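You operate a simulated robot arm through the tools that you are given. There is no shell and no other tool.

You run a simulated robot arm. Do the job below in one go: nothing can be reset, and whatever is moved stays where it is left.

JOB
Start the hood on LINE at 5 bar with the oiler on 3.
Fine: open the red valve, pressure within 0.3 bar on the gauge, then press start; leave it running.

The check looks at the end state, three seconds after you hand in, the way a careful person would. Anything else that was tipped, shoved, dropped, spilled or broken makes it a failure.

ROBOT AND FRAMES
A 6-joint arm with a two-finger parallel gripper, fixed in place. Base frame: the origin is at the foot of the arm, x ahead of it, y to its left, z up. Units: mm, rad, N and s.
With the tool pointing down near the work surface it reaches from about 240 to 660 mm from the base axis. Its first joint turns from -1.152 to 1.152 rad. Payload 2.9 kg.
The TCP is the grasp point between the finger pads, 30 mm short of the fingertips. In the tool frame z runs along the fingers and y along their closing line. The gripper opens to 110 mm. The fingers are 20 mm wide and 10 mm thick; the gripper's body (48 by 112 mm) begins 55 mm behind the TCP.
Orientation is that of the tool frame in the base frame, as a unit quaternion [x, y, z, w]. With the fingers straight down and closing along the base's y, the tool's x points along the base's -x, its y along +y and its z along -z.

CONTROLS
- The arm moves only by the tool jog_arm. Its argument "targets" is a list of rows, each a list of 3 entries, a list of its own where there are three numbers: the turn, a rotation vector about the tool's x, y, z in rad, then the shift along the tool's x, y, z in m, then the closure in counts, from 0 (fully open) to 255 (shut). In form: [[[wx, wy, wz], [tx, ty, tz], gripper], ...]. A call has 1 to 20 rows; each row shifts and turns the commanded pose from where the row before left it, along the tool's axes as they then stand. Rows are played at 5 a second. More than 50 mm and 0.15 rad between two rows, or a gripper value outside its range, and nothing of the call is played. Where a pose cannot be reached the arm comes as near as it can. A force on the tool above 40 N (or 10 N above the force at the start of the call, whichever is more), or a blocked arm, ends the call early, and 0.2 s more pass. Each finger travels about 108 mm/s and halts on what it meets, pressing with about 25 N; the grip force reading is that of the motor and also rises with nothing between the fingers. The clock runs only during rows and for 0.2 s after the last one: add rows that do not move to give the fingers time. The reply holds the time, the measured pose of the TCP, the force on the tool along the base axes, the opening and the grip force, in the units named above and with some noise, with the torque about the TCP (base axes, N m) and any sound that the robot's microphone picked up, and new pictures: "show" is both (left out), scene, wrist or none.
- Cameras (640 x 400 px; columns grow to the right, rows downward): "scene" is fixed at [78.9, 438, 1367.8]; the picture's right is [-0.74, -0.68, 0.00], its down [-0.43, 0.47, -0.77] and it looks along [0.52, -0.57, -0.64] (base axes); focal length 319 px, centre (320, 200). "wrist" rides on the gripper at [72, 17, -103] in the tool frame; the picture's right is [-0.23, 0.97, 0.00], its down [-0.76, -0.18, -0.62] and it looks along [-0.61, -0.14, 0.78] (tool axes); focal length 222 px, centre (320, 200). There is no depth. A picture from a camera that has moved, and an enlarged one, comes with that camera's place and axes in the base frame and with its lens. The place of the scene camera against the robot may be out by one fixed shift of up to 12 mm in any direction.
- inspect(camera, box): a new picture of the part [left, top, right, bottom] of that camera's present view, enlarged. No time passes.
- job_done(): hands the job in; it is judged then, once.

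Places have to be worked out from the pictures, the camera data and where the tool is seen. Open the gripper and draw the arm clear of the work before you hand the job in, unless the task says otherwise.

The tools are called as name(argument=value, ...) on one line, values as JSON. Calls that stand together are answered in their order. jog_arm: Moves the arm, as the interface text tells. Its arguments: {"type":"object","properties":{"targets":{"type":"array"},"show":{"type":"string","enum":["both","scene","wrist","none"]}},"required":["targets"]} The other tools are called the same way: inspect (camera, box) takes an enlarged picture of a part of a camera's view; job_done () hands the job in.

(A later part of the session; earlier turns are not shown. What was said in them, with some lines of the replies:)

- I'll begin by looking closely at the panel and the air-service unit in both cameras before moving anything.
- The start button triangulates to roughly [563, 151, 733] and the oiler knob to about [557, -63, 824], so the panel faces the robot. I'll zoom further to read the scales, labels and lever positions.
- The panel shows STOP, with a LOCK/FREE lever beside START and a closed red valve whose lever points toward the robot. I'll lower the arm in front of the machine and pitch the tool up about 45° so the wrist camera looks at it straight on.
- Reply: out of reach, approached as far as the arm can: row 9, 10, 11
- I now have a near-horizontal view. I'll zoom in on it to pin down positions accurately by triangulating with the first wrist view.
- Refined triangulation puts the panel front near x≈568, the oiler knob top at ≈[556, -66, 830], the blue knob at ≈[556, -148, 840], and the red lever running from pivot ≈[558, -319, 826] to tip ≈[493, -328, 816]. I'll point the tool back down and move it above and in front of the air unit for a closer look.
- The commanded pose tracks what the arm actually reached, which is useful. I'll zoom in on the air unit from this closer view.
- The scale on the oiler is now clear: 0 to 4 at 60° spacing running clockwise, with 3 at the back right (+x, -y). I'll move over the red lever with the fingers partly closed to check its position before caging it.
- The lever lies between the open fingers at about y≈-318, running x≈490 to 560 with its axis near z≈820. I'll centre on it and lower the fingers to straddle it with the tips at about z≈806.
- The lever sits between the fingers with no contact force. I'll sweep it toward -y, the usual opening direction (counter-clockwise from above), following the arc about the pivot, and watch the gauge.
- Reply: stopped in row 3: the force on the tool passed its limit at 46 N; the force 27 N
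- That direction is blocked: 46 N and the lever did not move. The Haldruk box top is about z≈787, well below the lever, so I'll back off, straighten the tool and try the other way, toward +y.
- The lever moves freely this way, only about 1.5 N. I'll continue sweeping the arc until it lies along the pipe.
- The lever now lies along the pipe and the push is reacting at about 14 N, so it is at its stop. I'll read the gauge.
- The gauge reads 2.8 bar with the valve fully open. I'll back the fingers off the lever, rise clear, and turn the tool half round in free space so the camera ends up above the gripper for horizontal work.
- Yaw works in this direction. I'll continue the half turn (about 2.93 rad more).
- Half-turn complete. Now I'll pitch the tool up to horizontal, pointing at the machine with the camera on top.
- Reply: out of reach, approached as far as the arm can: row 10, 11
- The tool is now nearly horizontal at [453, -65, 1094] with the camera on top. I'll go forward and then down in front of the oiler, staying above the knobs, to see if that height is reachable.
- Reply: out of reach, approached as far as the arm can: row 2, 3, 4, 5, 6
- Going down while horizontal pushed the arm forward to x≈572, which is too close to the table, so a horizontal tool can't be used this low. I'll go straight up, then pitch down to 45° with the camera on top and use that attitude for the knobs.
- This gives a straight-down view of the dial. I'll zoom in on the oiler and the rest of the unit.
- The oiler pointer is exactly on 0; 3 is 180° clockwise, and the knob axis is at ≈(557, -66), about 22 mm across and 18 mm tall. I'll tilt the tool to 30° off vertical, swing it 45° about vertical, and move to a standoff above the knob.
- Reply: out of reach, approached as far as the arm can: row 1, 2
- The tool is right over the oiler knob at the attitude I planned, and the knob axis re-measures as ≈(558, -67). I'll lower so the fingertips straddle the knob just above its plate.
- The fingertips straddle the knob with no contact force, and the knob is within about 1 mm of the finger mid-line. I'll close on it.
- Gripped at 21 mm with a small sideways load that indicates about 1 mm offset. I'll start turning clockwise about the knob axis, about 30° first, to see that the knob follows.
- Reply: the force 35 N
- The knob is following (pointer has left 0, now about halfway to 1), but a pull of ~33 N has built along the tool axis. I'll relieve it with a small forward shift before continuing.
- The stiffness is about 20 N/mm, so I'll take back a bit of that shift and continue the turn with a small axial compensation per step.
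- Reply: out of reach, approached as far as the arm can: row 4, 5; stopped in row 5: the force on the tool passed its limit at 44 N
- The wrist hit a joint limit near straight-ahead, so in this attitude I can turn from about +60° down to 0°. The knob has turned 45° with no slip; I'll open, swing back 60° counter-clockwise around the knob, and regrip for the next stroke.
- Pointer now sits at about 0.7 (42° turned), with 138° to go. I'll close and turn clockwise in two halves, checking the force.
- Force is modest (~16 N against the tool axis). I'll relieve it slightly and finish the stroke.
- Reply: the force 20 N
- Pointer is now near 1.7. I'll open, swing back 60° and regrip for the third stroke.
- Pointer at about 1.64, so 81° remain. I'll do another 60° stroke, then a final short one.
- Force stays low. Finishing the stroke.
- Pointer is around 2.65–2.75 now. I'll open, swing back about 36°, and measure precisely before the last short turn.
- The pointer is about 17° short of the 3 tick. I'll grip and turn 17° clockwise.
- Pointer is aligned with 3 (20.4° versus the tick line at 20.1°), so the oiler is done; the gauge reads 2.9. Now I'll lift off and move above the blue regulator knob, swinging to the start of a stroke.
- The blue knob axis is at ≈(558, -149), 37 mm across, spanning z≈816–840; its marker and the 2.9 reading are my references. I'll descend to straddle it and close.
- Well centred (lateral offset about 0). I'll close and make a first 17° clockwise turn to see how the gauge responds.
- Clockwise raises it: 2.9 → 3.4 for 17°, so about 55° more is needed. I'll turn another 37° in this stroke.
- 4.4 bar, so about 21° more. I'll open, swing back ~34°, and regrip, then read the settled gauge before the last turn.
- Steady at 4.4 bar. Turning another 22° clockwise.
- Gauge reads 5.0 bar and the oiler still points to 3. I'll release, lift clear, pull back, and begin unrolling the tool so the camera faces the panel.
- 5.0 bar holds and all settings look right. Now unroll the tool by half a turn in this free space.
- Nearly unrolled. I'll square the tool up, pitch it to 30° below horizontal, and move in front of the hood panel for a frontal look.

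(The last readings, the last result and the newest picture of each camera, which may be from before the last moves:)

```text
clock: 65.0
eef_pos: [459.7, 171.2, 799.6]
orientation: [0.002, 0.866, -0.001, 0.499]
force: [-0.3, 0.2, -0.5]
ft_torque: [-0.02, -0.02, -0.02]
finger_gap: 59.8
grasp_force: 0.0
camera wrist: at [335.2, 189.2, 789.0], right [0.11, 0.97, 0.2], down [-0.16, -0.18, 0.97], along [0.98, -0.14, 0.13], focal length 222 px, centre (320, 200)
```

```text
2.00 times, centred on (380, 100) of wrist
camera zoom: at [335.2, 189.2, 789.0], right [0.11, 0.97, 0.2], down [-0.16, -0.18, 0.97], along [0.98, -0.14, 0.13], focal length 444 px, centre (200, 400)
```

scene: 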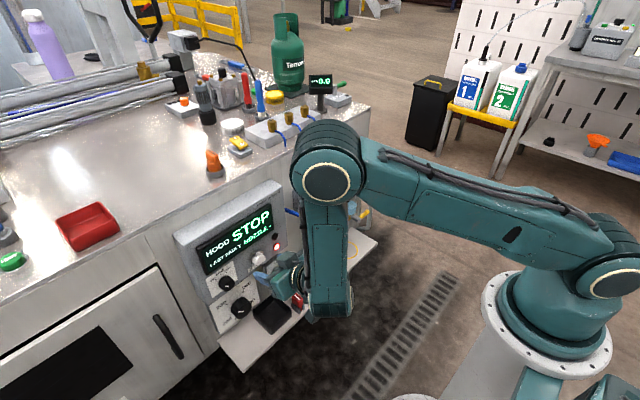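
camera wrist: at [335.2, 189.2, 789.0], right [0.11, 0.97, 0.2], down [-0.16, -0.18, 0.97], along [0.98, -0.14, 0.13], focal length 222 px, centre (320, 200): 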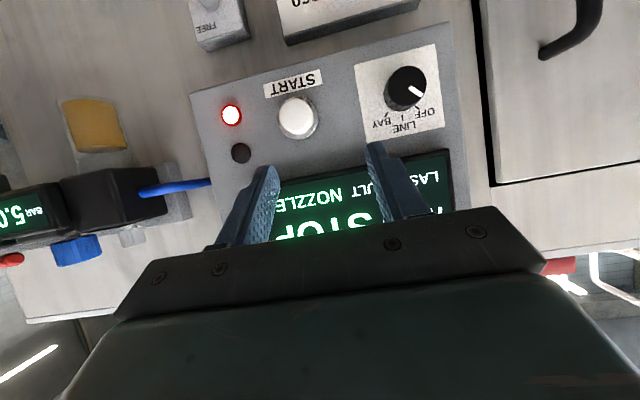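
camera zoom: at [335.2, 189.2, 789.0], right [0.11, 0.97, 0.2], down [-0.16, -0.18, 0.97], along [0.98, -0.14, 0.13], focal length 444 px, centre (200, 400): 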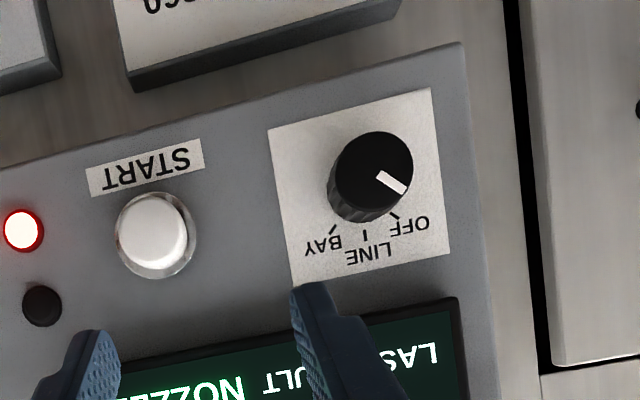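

The frontal view shows the selector pointing at OFF, with LINE 45° clockwise (up), knob axis at about (y 251, z 733) and 34 mm across. I'll move to a standoff in front of the selector and re-measure.

jog_arm(targets=[[[0, 0, 0], [0.004, 0.0266, 0.0168], 116], [[0, 0, 0], [0.004, 0.0266, 0.0168], 116], [[0, 0, 0], [0.004, 0.0266, 0.0168], 116], [[0, 0, 0], [0, 0, 0], 116]])

inspect(camera="wrist", box=[200, 40, 440, 190])

```text
clock: 66.0
eef_pos: [498.8, 250.8, 764.0]
orientation: [0.0, 0.866, 0.001, 0.499]
force: [0.5, -0.4, 0.7]
ft_torque: [0.0, -0.01, 0.03]
finger_gap: 60.1
grasp_force: 0.0
camera wrist: at [373.2, 269.5, 753.3], right [0.11, 0.97, 0.2], down [-0.16, -0.18, 0.97], along [0.98, -0.14, 0.13], focal length 222 px, centre (320, 200)
```

scene: 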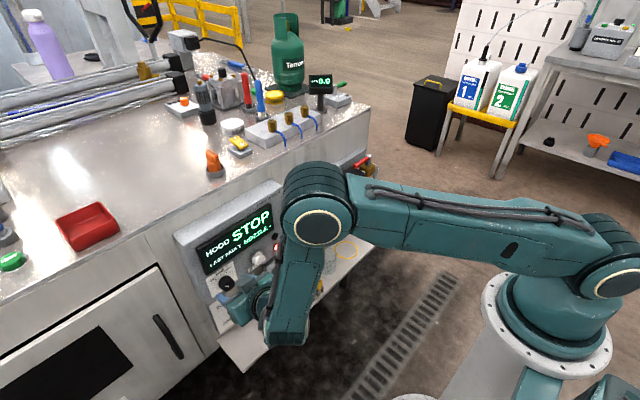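
wrist: 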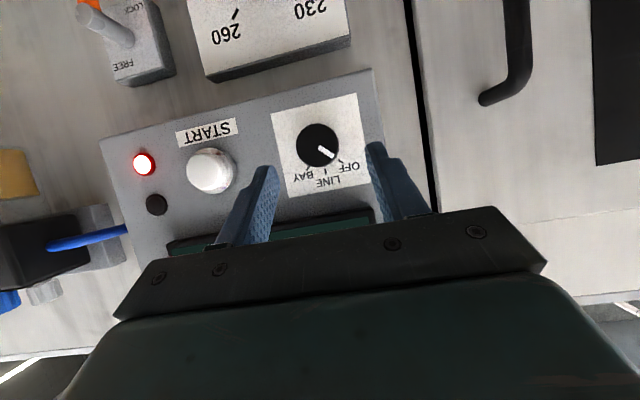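

```text
2.67 times, centred on (320, 115) of wrist
camera zoom: at [373.2, 269.5, 753.3], right [0.11, 0.97, 0.2], down [-0.16, -0.18, 0.97], along [0.98, -0.14, 0.13], focal length 592 px, centre (320, 427)
```

zoom: 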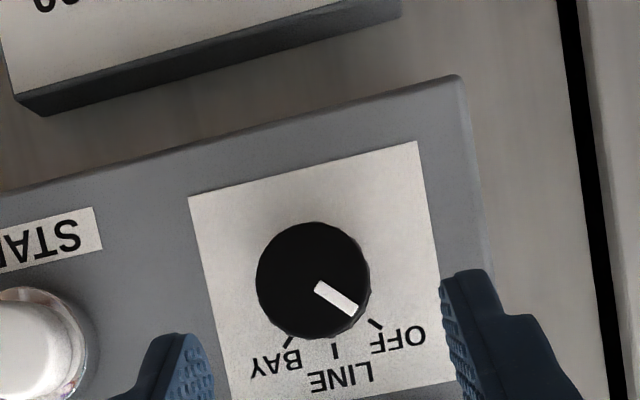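

The panel surface triangulates to x≈568 and the selector axis to (y 251, z 735). I'll advance so the fingers straddle the knob about 5 mm short of the panel.

jog_arm(targets=[[[0, 0, 0], [-0.0003, -0.0004, 0.0128], 116], [[0, 0, 0], [-0.0003, -0.0004, 0.0128], 116], [[0, 0, 0], [-0.0004, -0.0003, 0.0126], 116], [[0, 0, 0], [0, 0, 0], 116]])

inspect(camera="wrist", box=[200, 40, 440, 190])

```text
clock: 67.0
eef_pos: [531.6, 250.2, 746.7]
orientation: [0.001, 0.866, 0.001, 0.5]
force: [-0.3, -0.2, -0.6]
ft_torque: [0.02, -0.04, 0.03]
finger_gap: 59.9
grasp_force: 0.0
camera wrist: at [405.3, 268.1, 736.2], right [0.11, 0.97, 0.2], down [-0.16, -0.18, 0.97], along [0.98, -0.14, 0.13], focal length 222 px, centre (320, 200)
```

scene: 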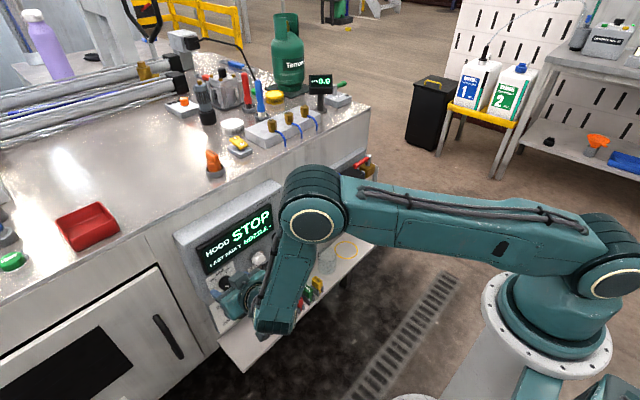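
wrist: 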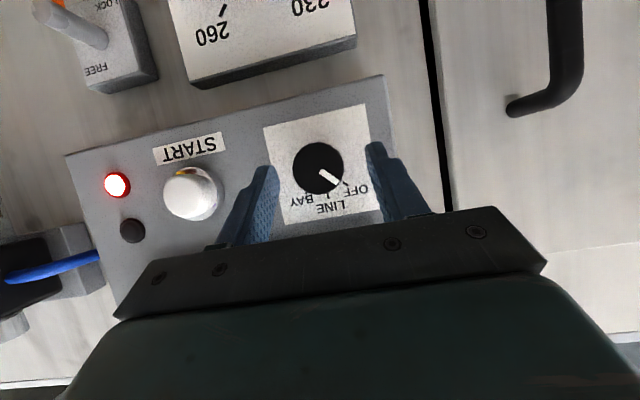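

```text
2.67 times, centred on (320, 115) of wrist
camera zoom: at [405.3, 268.1, 736.2], right [0.11, 0.97, 0.2], down [-0.16, -0.18, 0.97], along [0.98, -0.14, 0.13], focal length 592 px, centre (320, 427)
```

zoom: 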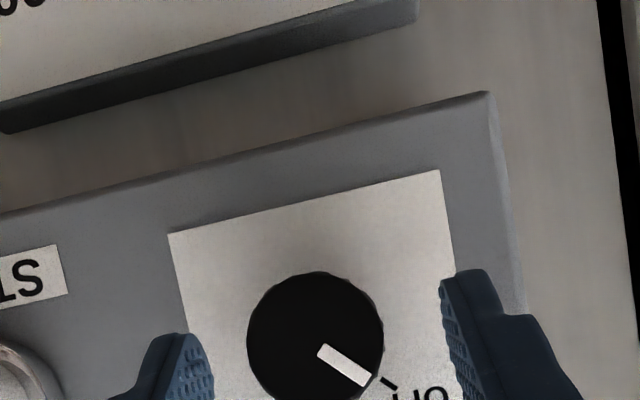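

The fingers are centred on the selector with no contact. Closing on it.

jog_arm(targets=[[[0, 0, 0], [0, 0, 0], 255], [[0, 0, 0], [0, 0, 0], 255], [[0, 0, 0], [0, 0, 0], 255]], show="wrist")

```text
clock: 67.8
eef_pos: [530.8, 249.5, 746.7]
orientation: [0.002, 0.866, -0.001, 0.5]
force: [2.7, -1.5, -3.3]
ft_torque: [0.01, -0.19, 0.1]
finger_gap: 30.6
grasp_force: 45.0
camera wrist: at [405.3, 267.9, 736.3], right [0.11, 0.97, 0.2], down [-0.16, -0.18, 0.97], along [0.98, -0.14, 0.13], focal length 222 px, centre (320, 200)
```

wrist: 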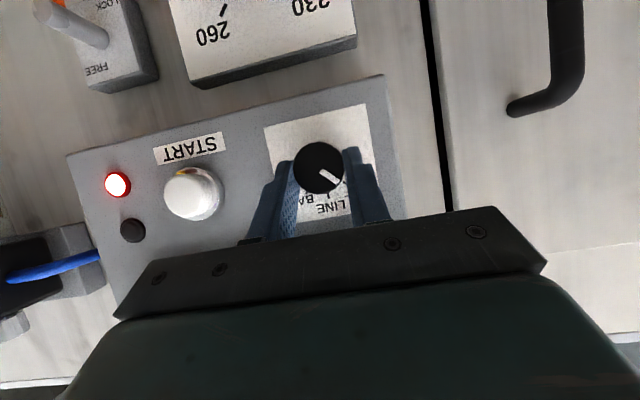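

Gripped at 30.6 mm. I'll rotate it clockwise (as seen from the front) about the panel normal, in two halves.

jog_arm(targets=[[[-0.049, 0, 0.0849], [0, -0.0011, 0], 255], [[-0.049, 0, 0.0849], [0, -0.0011, 0], 255], [[-0.049, 0, 0.0849], [0, -0.0011, 0], 255], [[-0.049, 0, 0.0849], [0, -0.0011, 0], 255], [[0, 0, 0], [0, 0, 0], 255]])

inspect(camera="wrist", box=[200, 60, 440, 210])

```text
clock: 69.0
eef_pos: [530.2, 246.6, 746.8]
orientation: [0.098, 0.849, 0.171, 0.491]
force: [10.2, 3.2, -3.2]
ft_torque: [0.01, 0.94, 0.24]
finger_gap: 30.8
grasp_force: 44.7
camera wrist: at [405.2, 266.2, 742.6], right [0.11, 0.82, 0.56], down [-0.16, -0.54, 0.83], along [0.98, -0.18, 0.07], focal length 222 px, centre (320, 200)
```

scene: 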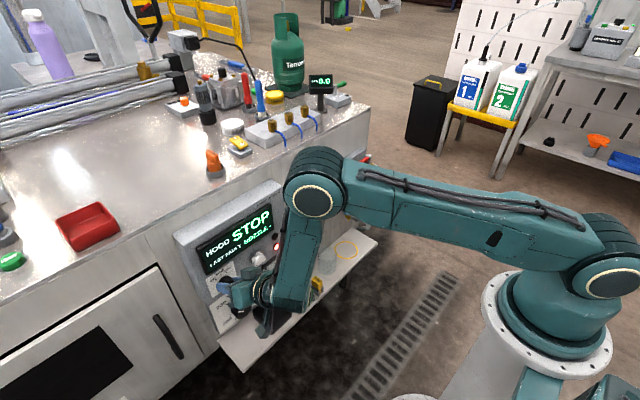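
wrist: 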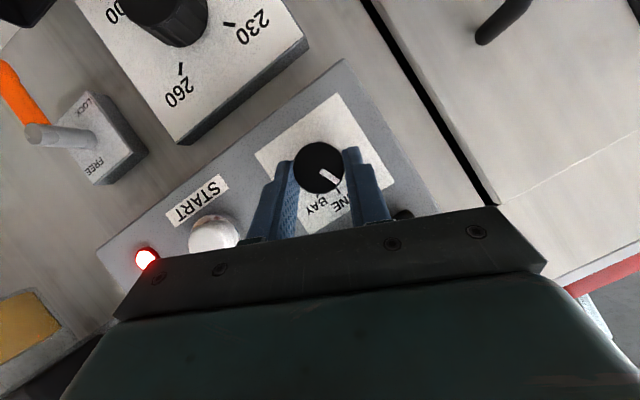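

```text
2.67 times, centred on (320, 135) of wrist
camera zoom: at [405.2, 266.2, 742.6], right [0.11, 0.82, 0.56], down [-0.16, -0.54, 0.83], along [0.98, -0.18, 0.07], focal length 592 px, centre (320, 373)
```

zoom: 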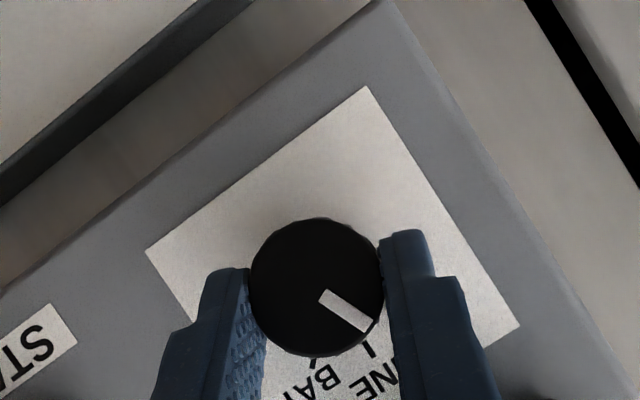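

The knob turns with the gripper and no excess force. Second half of the turn.

jog_arm(targets=[[[-0.049, 0, 0.0849], [0, -0.0011, -0.0002], 255], [[-0.049, 0, 0.0849], [0, -0.0011, 0], 255], [[-0.049, 0, 0.0849], [0, -0.0011, 0], 255], [[-0.049, 0, 0.0849], [0, -0.0011, 0], 255], [[0, 0, 0], [0, 0, 0], 255]])

inspect(camera="wrist", box=[240, 90, 400, 190])

inspect(camera="wrist", box=[0, 0, 240, 150])

```text
clock: 70.2
eef_pos: [531.3, 241.1, 742.2]
orientation: [0.192, 0.8, 0.333, 0.462]
force: [18.2, 16.0, -13.2]
ft_torque: [0.0, 0.74, 0.61]
finger_gap: 30.8
grasp_force: 45.6
camera wrist: at [405.2, 262.1, 748.4], right [0.11, 0.55, 0.83], down [-0.16, -0.81, 0.56], along [0.98, -0.19, -0.01], focal length 222 px, centre (320, 200)
```

scene: 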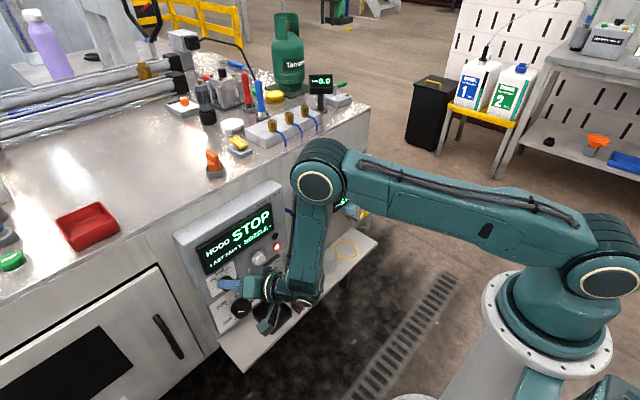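
wrist: 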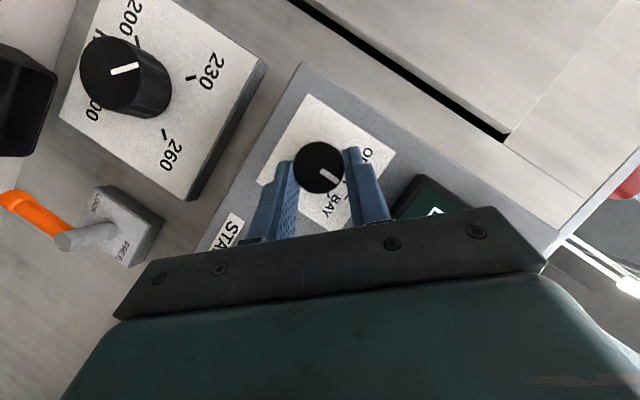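

```text
4.00 times, centred on (320, 140) of wrist
camera zoom: at [405.2, 262.1, 748.4], right [0.11, 0.55, 0.83], down [-0.16, -0.81, 0.56], along [0.98, -0.19, -0.01], focal length 888 px, centre (320, 440)
```

zoom: 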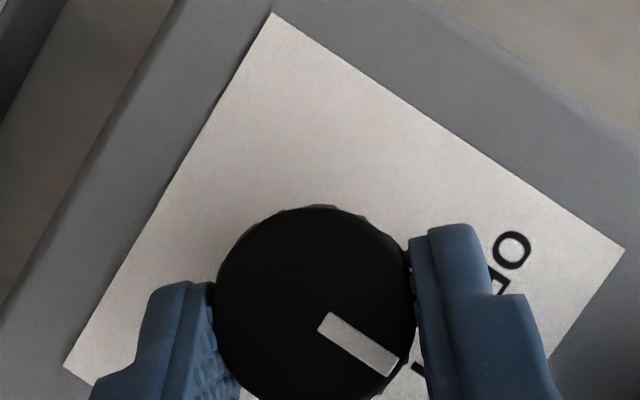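

```text
2.67 times, centred on (120, 75) of wrist
camera zoom: at [405.2, 262.1, 748.4], right [0.11, 0.55, 0.83], down [-0.16, -0.81, 0.56], along [0.98, -0.19, -0.01], focal length 592 px, centre (853, 533)
```

zoom: 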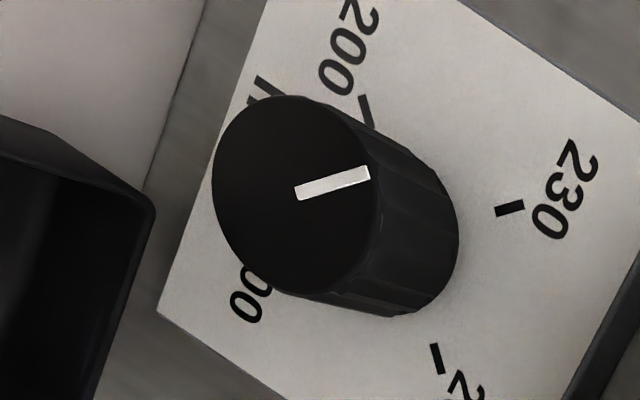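

Rotated 45°. I'll open, back straight out, and check where the pointer sits.

jog_arm(targets=[[[0, 0, 0], [0, 0, 0], 116], [[0, 0, 0], [0, 0, 0], 116], [[0, 0, 0], [0, 0, -0.02], 116], [[0, 0, 0], [0, 0, -0.02], 116]])

inspect(camera="wrist", box=[224, 60, 416, 180])

```text
clock: 71.2
eef_pos: [497.3, 227.0, 758.2]
orientation: [0.191, 0.8, 0.332, 0.463]
force: [0.2, -0.2, 1.5]
ft_torque: [-0.01, -0.03, 0.0]
finger_gap: 60.2
grasp_force: 0.1
camera wrist: at [370.6, 247.5, 762.2], right [0.11, 0.55, 0.83], down [-0.16, -0.81, 0.56], along [0.98, -0.2, 0.0], focal length 222 px, centre (320, 200)
```

scene: 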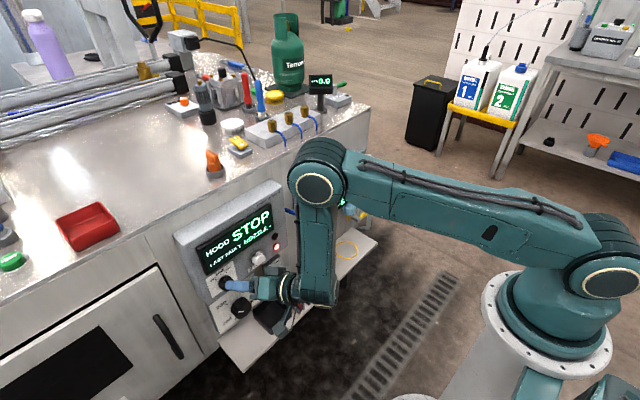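
wrist: 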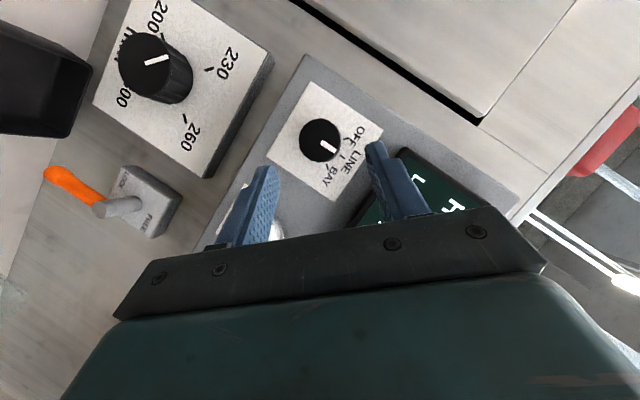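

```text
3.33 times, centred on (320, 120) of wrist
camera zoom: at [370.6, 247.5, 762.2], right [0.11, 0.55, 0.83], down [-0.16, -0.81, 0.56], along [0.98, -0.2, 0.0], focal length 740 px, centre (320, 467)
```

zoom: 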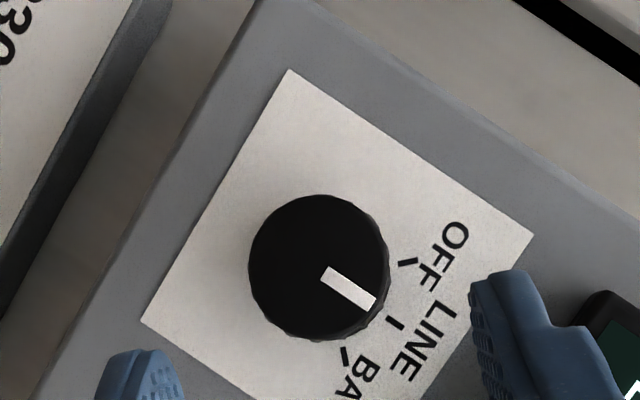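

The pointer is very close to LINE. I'll zoom in to measure the residual angle.

inspect(camera="wrist", box=[288, 105, 368, 155])

inspect(camera="scene", box=[190, 250, 270, 300])

inspect(camera="wrist", box=[20, 140, 220, 265])

```text
8.00 times, centred on (328, 130) of wrist
camera zoom: at [370.6, 247.5, 762.2], right [0.11, 0.55, 0.83], down [-0.16, -0.81, 0.56], along [0.98, -0.2, 0.0], focal length 1777 px, centre (256, 760)
```

zoom: 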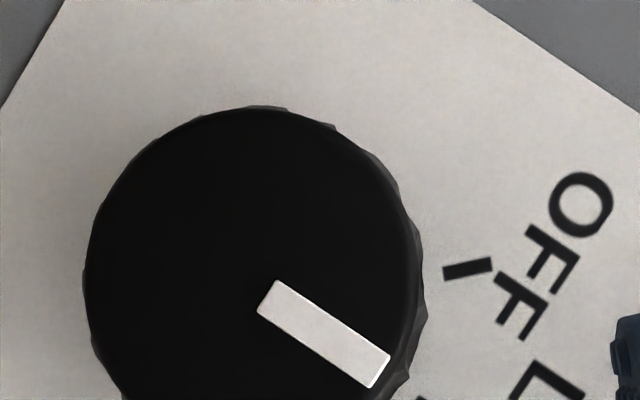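

```text
8.00 times, centred on (230, 275) of scene
camera zoom: at [78.9, 438.0, 1367.8], right [-0.74, -0.68, 0.0], down [-0.43, 0.47, -0.77], along [0.52, -0.57, -0.64], focal length 2553 px, centre (1040, -400)
```

zoom: 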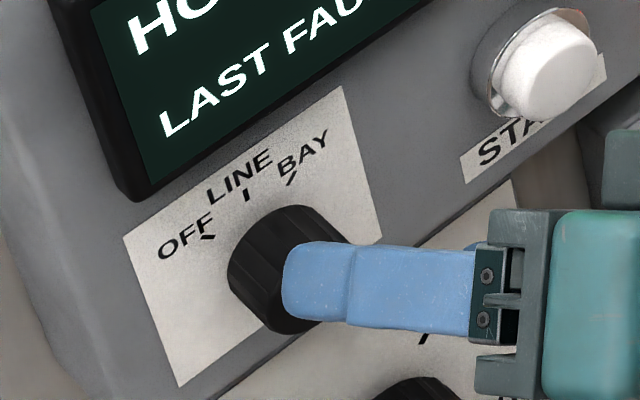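

```text
3.20 times, centred on (120, 202) of wrist
camera zoom: at [370.6, 247.5, 762.2], right [0.11, 0.55, 0.83], down [-0.16, -0.81, 0.56], along [0.98, -0.2, 0.0], focal length 711 px, centre (960, 192)
```

zoom: 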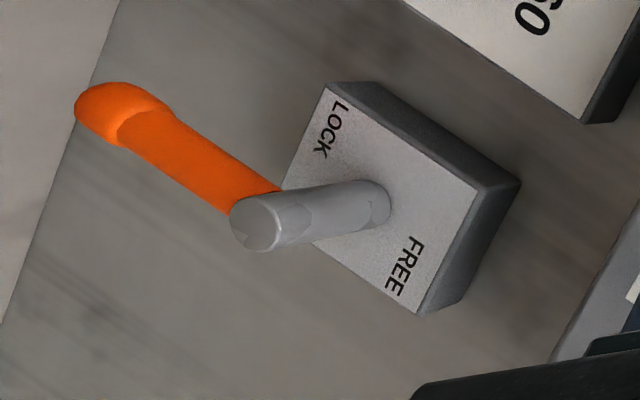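

The pointer is aligned with LINE (34.0° vs 34.2° for the plate edge). The orange lever by START points down at LOCK; I'll leave it untouched unless start refuses. Now I'll rotate the tool back, shut the fingers and line up in front of the START button.

jog_arm(targets=[[[0.049, 0, -0.0849], [0, 0, 0], 116], [[0.049, 0, -0.0849], [0, 0, 0], 116], [[0.049, 0, -0.0849], [0, 0, 0], 116], [[0.049, 0, -0.0849], [0, 0, 0], 180], [[0.049, 0, -0.0849], [0, 0, 0], 255], [[0.049, 0, -0.0849], [0, 0, 0], 255], [[0.049, 0, -0.0849], [0, 0, 0], 255], [[0.049, 0, -0.0849], [0, 0, 0], 255], [[0, 0, 0], [0.0072, -0.0385, 0.0028], 255], [[0, 0, 0], [0.0072, -0.0385, 0.0028], 255], [[0, 0, 0], [0, 0, 0], 255]])

inspect(camera="wrist", box=[200, 40, 440, 190])

inspect(camera="scene", box=[290, 160, 380, 220])

```text
clock: 73.6
eef_pos: [493.5, 148.7, 741.7]
orientation: [0.0, 0.866, 0.001, 0.5]
force: [0.1, 0.4, -0.2]
ft_torque: [-0.02, -0.01, 0.0]
finger_gap: 0.1
grasp_force: 24.8
camera wrist: at [368.4, 168.0, 730.7], right [0.11, 0.97, 0.2], down [-0.16, -0.18, 0.97], along [0.98, -0.14, 0.13], focal length 222 px, centre (320, 200)
```

scene: 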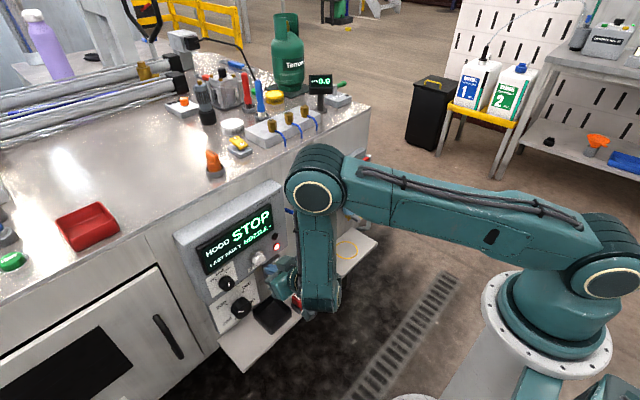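
wrist: 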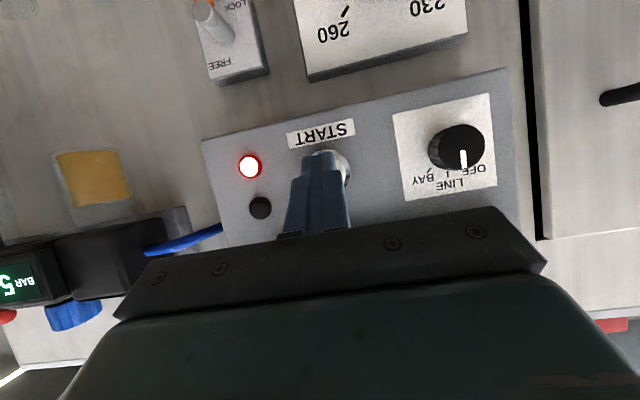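

```text
2.67 times, centred on (320, 115) of wrist
camera zoom: at [368.4, 168.0, 730.7], right [0.11, 0.97, 0.2], down [-0.16, -0.18, 0.97], along [0.98, -0.14, 0.13], focal length 592 px, centre (320, 427)
```

zoom: 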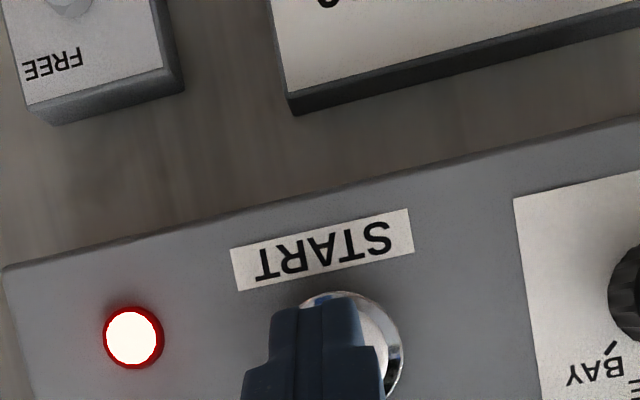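

```text
6.67 times, centred on (335, 190) of scene
camera zoom: at [78.9, 438.0, 1367.8], right [-0.74, -0.68, 0.0], down [-0.43, 0.47, -0.77], along [0.52, -0.57, -0.64], focal length 2127 px, centre (220, 267)
```

zoom: 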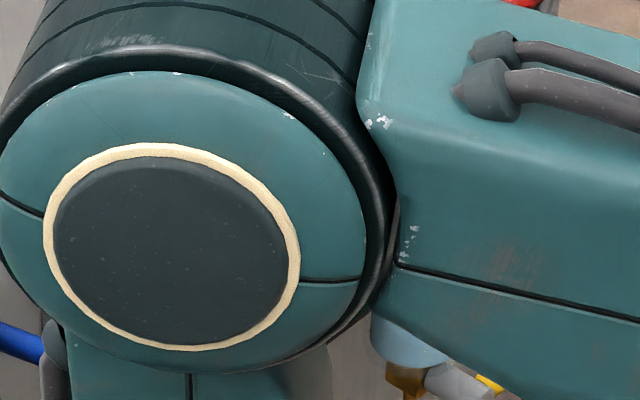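

The closed fingertips are lined up with the START cap at about (y 150, z 735). I'll advance straight in, gently past expected contact at x≈550, watching the force.

jog_arm(targets=[[[0, 0, 0], [-0.01, 0, 0.0173], 255], [[0, 0, 0], [-0.0015, 0, 0.0026], 255], [[0, 0, 0], [-0.0015, 0, 0.0026], 255], [[0, 0, 0], [-0.0015, 0, 0.0026], 255]], show="wrist")

```text
clock: 74.6
eef_pos: [523.3, 150.2, 742.1]
orientation: [0.001, 0.866, 0.001, 0.5]
force: [-3.8, 1.4, -0.2]
ft_torque: [-0.01, 0.02, 0.05]
finger_gap: 0.0
grasp_force: 25.0
heard: click
camera wrist: at [396.7, 168.2, 731.7], right [0.11, 0.97, 0.2], down [-0.16, -0.18, 0.97], along [0.98, -0.14, 0.13], focal length 222 px, centre (320, 200)
```

wrist: 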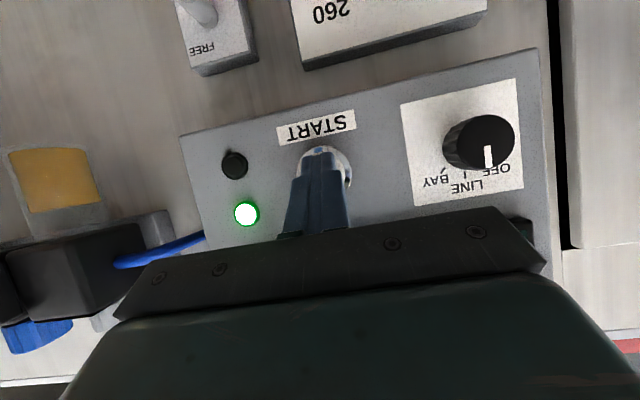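

A click was heard and the green lamp is lit, so it started. I'll retract straight back and check the display and gauge while running.

jog_arm(targets=[[[0, 0, 0], [0.01, 0, -0.0173], 255], [[0, 0, 0], [0.015, 0, -0.026], 255], [[0, 0, 0], [0, 0, 0], 255]])

inspect(camera="scene", box=[170, 180, 330, 280])

inspect(camera="wrist", box=[0, 80, 320, 280])

```text
clock: 75.4
eef_pos: [474.9, 151.4, 741.8]
orientation: [0.001, 0.866, 0.001, 0.5]
force: [0.6, 0.2, -0.2]
ft_torque: [0.0, -0.01, 0.02]
finger_gap: 0.2
grasp_force: 25.0
camera wrist: at [348.3, 169.1, 731.7], right [0.11, 0.97, 0.2], down [-0.16, -0.18, 0.97], along [0.98, -0.14, 0.13], focal length 222 px, centre (320, 200)
```

scene: 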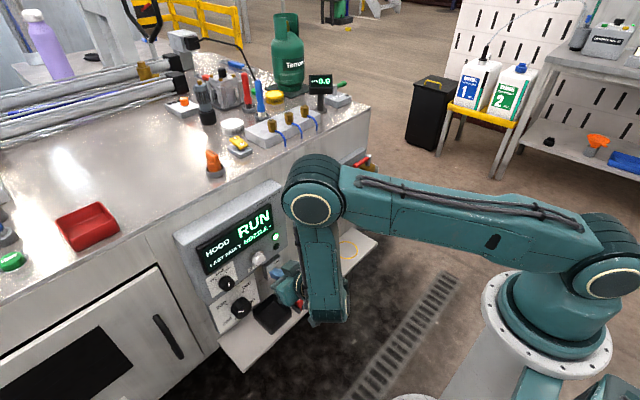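
wrist: 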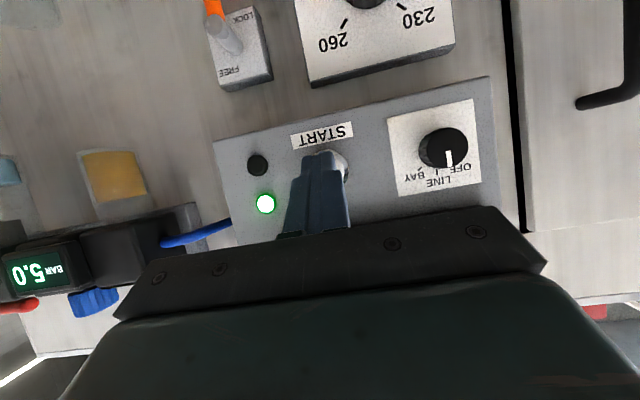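

```text
4.00 times, centred on (250, 230) of scene
camera zoom: at [78.9, 438.0, 1367.8], right [-0.74, -0.68, 0.0], down [-0.43, 0.47, -0.77], along [0.52, -0.57, -0.64], focal length 1276 px, centre (600, 80)
```

zoom: 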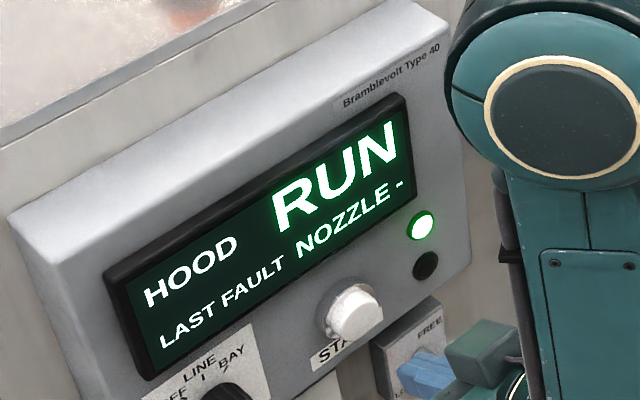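

```text
2.00 times, centred on (160, 180) of wrist
camera zoom: at [348.3, 169.1, 731.7], right [0.11, 0.97, 0.2], down [-0.16, -0.18, 0.97], along [0.98, -0.14, 0.13], focal length 444 px, centre (640, 240)
```

zoom: 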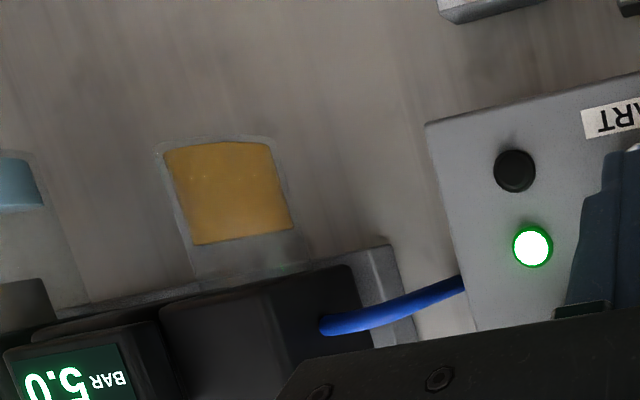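

Display shows HOOD RUN with the green lamp on, and the gauge holds 5.0 bar. I'll raise the arm clear, open the gripper, and let some seconds pass to confirm it stays running.

jog_arm(targets=[[[0, 0, 0], [-0.0347, 0, -0.02], 255], [[0, 0, 0], [-0.0347, 0, -0.02], 255], [[0, 0, 0], [-0.0347, 0, -0.02], 200], [[0, 0, 0], [-0.0347, 0, -0.02], 100], [[0, 0.131, 0], [0, 0, 0], 0], [[0, 0.131, 0], [0, 0, 0], 0], [[0, 0.131, 0], [0, 0, 0], 0], [[0, 0.131, 0], [0, 0, 0], 0], [[0, 0, 0], [0.02, 0, -0.03], 0], [[0, 0, 0], [0.02, 0, -0.03], 0], [[0, 0, 0], [0.02, 0, -0.03], 0], [[0, 0, 0], [0, 0, 0], 0], [[0, 0, 0], [0, 0, 0], 0], [[0, 0, 0], [0, 0, 0], 0], [[0, 0, 0], [0, 0, 0], 0], [[0, 0, 0], [0, 0, 0], 0]])

inspect(camera="scene", box=[170, 170, 330, 330])

inspect(camera="scene", box=[290, 150, 400, 230])

```text
clock: 78.8
eef_pos: [375.7, 150.1, 949.6]
orientation: [0.001, 0.966, 0.0, 0.259]
force: [0.5, 1.1, -0.1]
ft_torque: [0.01, 0.02, 0.0]
finger_gap: 110.0
grasp_force: 0.1
camera wrist: at [261.4, 167.5, 1003.2], right [0.2, 0.97, 0.11], down [0.35, -0.18, 0.92], along [0.92, -0.14, -0.37], focal length 222 px, centre (320, 200)
```

scene: 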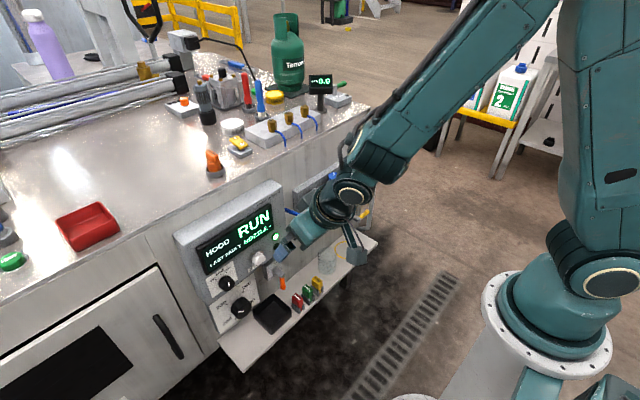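
wrist: 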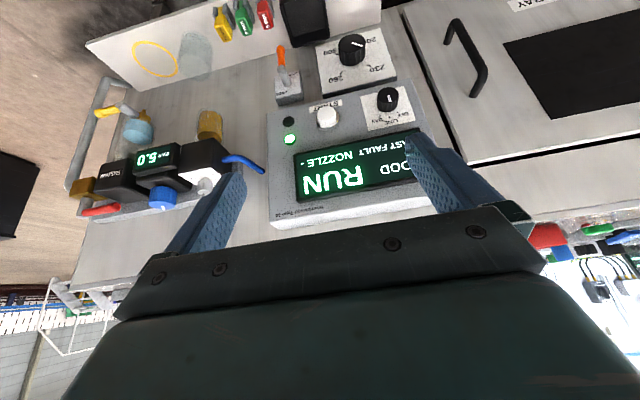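

```text
2.50 times, centred on (250, 250) of scene
camera zoom: at [78.9, 438.0, 1367.8], right [-0.74, -0.68, 0.0], down [-0.43, 0.47, -0.77], along [0.52, -0.57, -0.64], focal length 798 px, centre (495, 75)
```

zoom: 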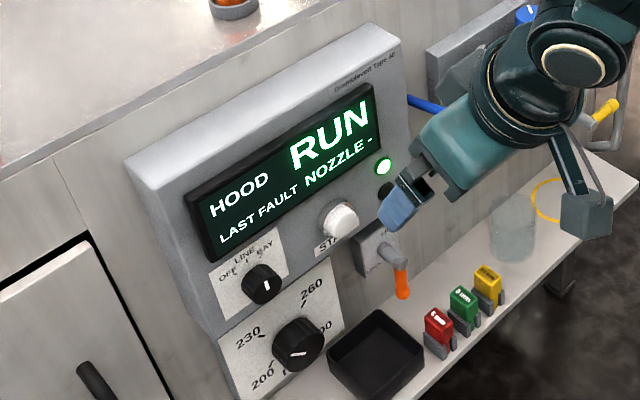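

```text
5.00 times, centred on (345, 190) of scene
camera zoom: at [78.9, 438.0, 1367.8], right [-0.74, -0.68, 0.0], down [-0.43, 0.47, -0.77], along [0.52, -0.57, -0.64], focal length 1596 px, centre (195, 250)
```

zoom: 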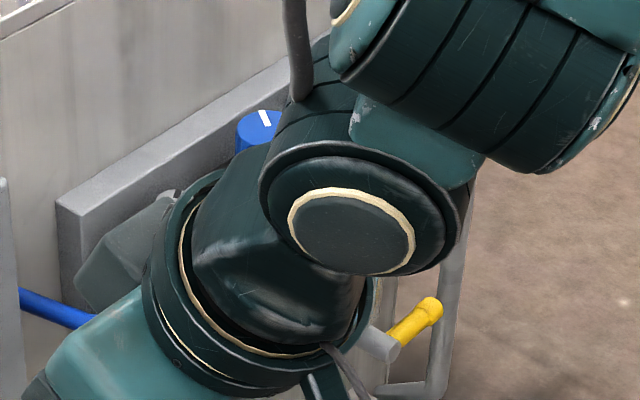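

It stays in RUN at 5.0 bar. I'll raise the arm to roughly its starting pose so the whole setup is visible, and wait a few more seconds.

jog_arm(targets=[[[0, 0, 0], [-0.0225, 0, -0.039], 0], [[0, 0, 0], [-0.0225, 0, -0.039], 0], [[0, 0, 0], [-0.0225, 0, -0.039], 0], [[0, 0, 0], [-0.0225, 0, -0.039], 0], [[0, 0.131, 0], [0, 0, 0], 0], [[0, 0.131, 0], [0, 0, 0], 0], [[0, 0.131, 0], [0, 0, 0], 0], [[0, 0.131, 0], [0, 0, 0], 0], [[0, 0, 0], [0, 0, 0], 0], [[0, 0, 0], [0, 0, 0], 0], [[0, 0, 0], [0, 0, 0], 0], [[0, 0, 0], [0, 0, 0], 0], [[0, 0, 0], [0, 0, 0], 0], [[0, 0, 0], [0, 0, 0], 0], [[0, 0, 0], [0, 0, 0], 0]])

inspect(camera="scene", box=[290, 150, 390, 213])

inspect(camera="scene", box=[170, 180, 330, 330])

inspect(camera="wrist", box=[140, 90, 460, 290])

```text
clock: 82.0
eef_pos: [376.8, 150.3, 1129.9]
orientation: [0.0, 1.0, 0.0, -0.001]
force: [0.1, 0.3, 0.1]
ft_torque: [0.01, 0.01, 0.02]
finger_gap: 110.0
grasp_force: 0.1
camera wrist: at [304.3, 167.2, 1234.9], right [0.23, 0.97, 0.0], down [0.76, -0.18, 0.62], along [0.61, -0.14, -0.78], focal length 222 px, centre (320, 200)
```

scene: 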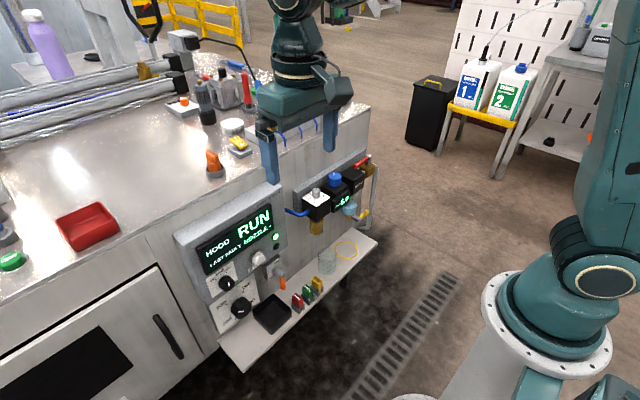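
wrist: 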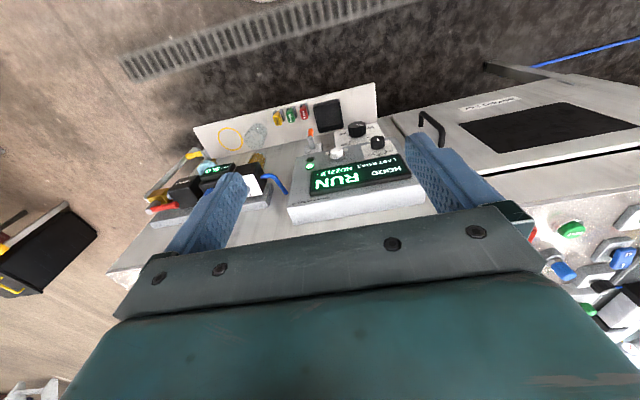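

```text
6.35 times, centred on (340, 182) of scene
camera zoom: at [78.9, 438.0, 1367.8], right [-0.74, -0.68, 0.0], down [-0.43, 0.47, -0.77], along [0.52, -0.57, -0.64], focal length 2026 px, centre (193, 318)
```

zoom: 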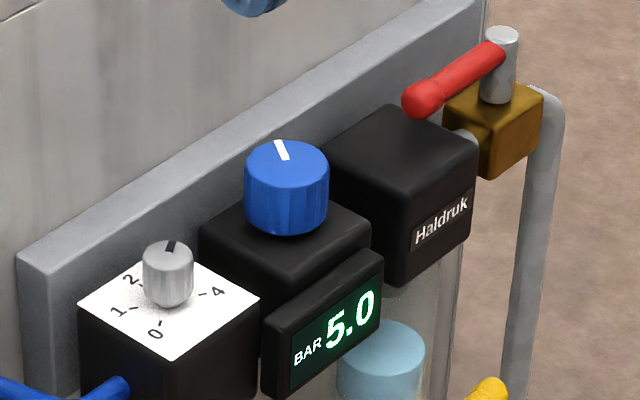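

```text
2.67 times, centred on (250, 255) of scene
camera zoom: at [78.9, 438.0, 1367.8], right [-0.74, -0.68, 0.0], down [-0.43, 0.47, -0.77], along [0.52, -0.57, -0.64], focal length 851 px, centre (507, 53)
```

zoom: 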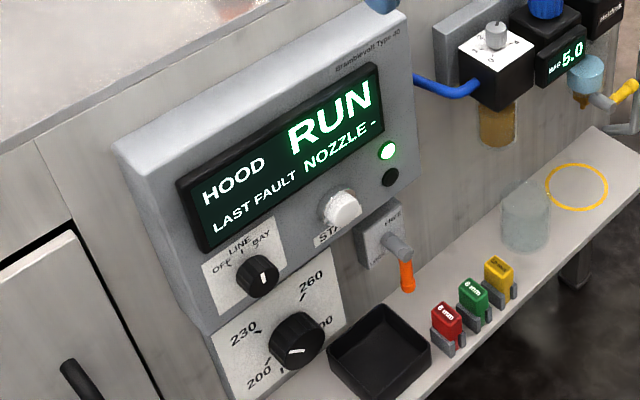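

```text
2.00 times, centred on (300, 190) of wrist
camera zoom: at [304.3, 167.2, 1234.9], right [0.23, 0.97, 0.0], down [0.76, -0.18, 0.62], along [0.61, -0.14, -0.78], focal length 444 px, centre (360, 220)
```

zoom: 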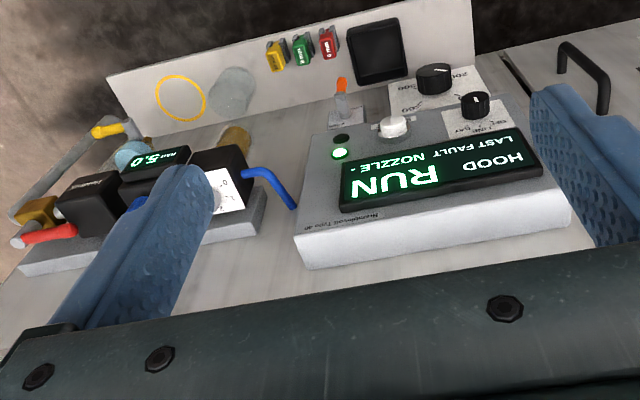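

Everything reads correctly: RUN, green lamp, 5.0 bar, oiler on 3, selector on LINE, valve open. I'll wait a few more seconds to be sure it doesn't trip.

jog_arm(targets=[[[0, 0, 0], [0, 0, 0], 0], [[0, 0, 0], [0, 0, 0], 0], [[0, 0, 0], [0, 0, 0], 0], [[0, 0, 0], [0, 0, 0], 0], [[0, 0, 0], [0, 0, 0], 0], [[0, 0, 0], [0, 0, 0], 0], [[0, 0, 0], [0, 0, 0], 0], [[0, 0, 0], [0, 0, 0], 0], [[0, 0, 0], [0, 0, 0], 0], [[0, 0, 0], [0, 0, 0], 0], [[0, 0, 0], [0, 0, 0], 0], [[0, 0, 0], [0, 0, 0], 0], [[0, 0, 0], [0, 0, 0], 0], [[0, 0, 0], [0, 0, 0], 0], [[0, 0, 0], [0, 0, 0], 0], [[0, 0, 0], [0, 0, 0], 0], [[0, 0, 0], [0, 0, 0], 0], [[0, 0, 0], [0, 0, 0], 0], [[0, 0, 0], [0, 0, 0], 0], [[0, 0, 0], [0, 0, 0], 0]], show="none")

inspect(camera="scene", box=[180, 170, 380, 295])

inspect(camera="scene", box=[296, 180, 344, 210])

```text
clock: 86.2
eef_pos: [377.8, 149.9, 1131.2]
orientation: [0.0, 1.0, 0.0, -0.001]
force: [-0.5, 0.7, -0.3]
ft_torque: [0.0, -0.01, 0.0]
finger_gap: 110.0
grasp_force: 0.0
```

```text
3.20 times, centred on (280, 232) of scene
camera zoom: at [78.9, 438.0, 1367.8], right [-0.74, -0.68, 0.0], down [-0.43, 0.47, -0.77], along [0.52, -0.57, -0.64], focal length 1021 px, centre (448, 96)
```

zoom: 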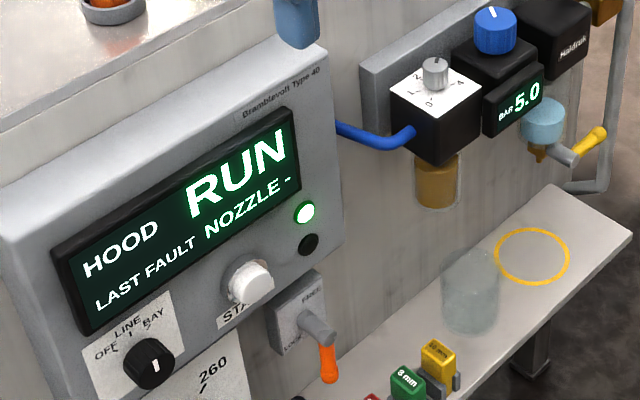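

```text
13.33 times, centred on (320, 195) of scene
camera zoom: at [78.9, 438.0, 1367.8], right [-0.74, -0.68, 0.0], down [-0.43, 0.47, -0.77], along [0.52, -0.57, -0.64], focal length 4254 px, centre (320, 267)
```

zoom: 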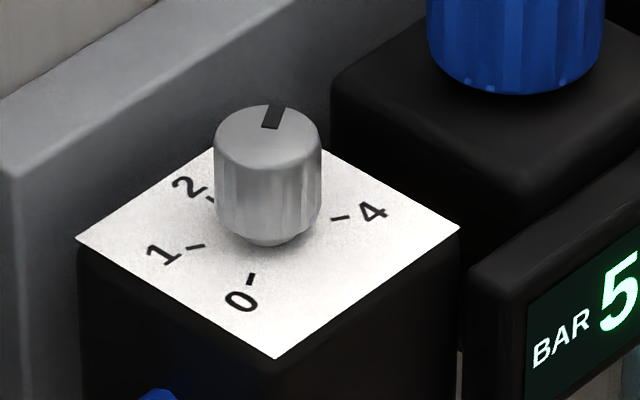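

The hood has stayed in RUN for more than 10 seconds. It's on LINE at a steady 5.0 bar, the oiler points at 3, the red valve is open, and the arm is clear with the gripper open, so I'm handing in.

job_done()

```text
The job is handed in.
```

The hood is running on LINE at a steady 5.0 bar with the oiler on 3. I watched it for more than 10 seconds after start and it stayed in RUN with the green lamp lit.

- **Red valve:** fully open. It opens toward the filter box. I first tried the other direction, which hit a stop at about 46 N and did not move the lever.
- **Pressure:** it read about 2.9 bar with the valve open. I turned the blue regulator knob clockwise to reach 5.0, and it did not drop after start.
- **Oiler and selector:** both pointers sit on their marks, within about a degree.
- **Not touched:** the LOCK/FREE lever beside START still points at LOCK, and the yellow drain lever, the temperature knob and everything on the bench are as they were.

The second line of the display, "LAST FAULT NOZZLE -", was there before I began and has not changed.

The arm is back near its starting pose with the gripper open.
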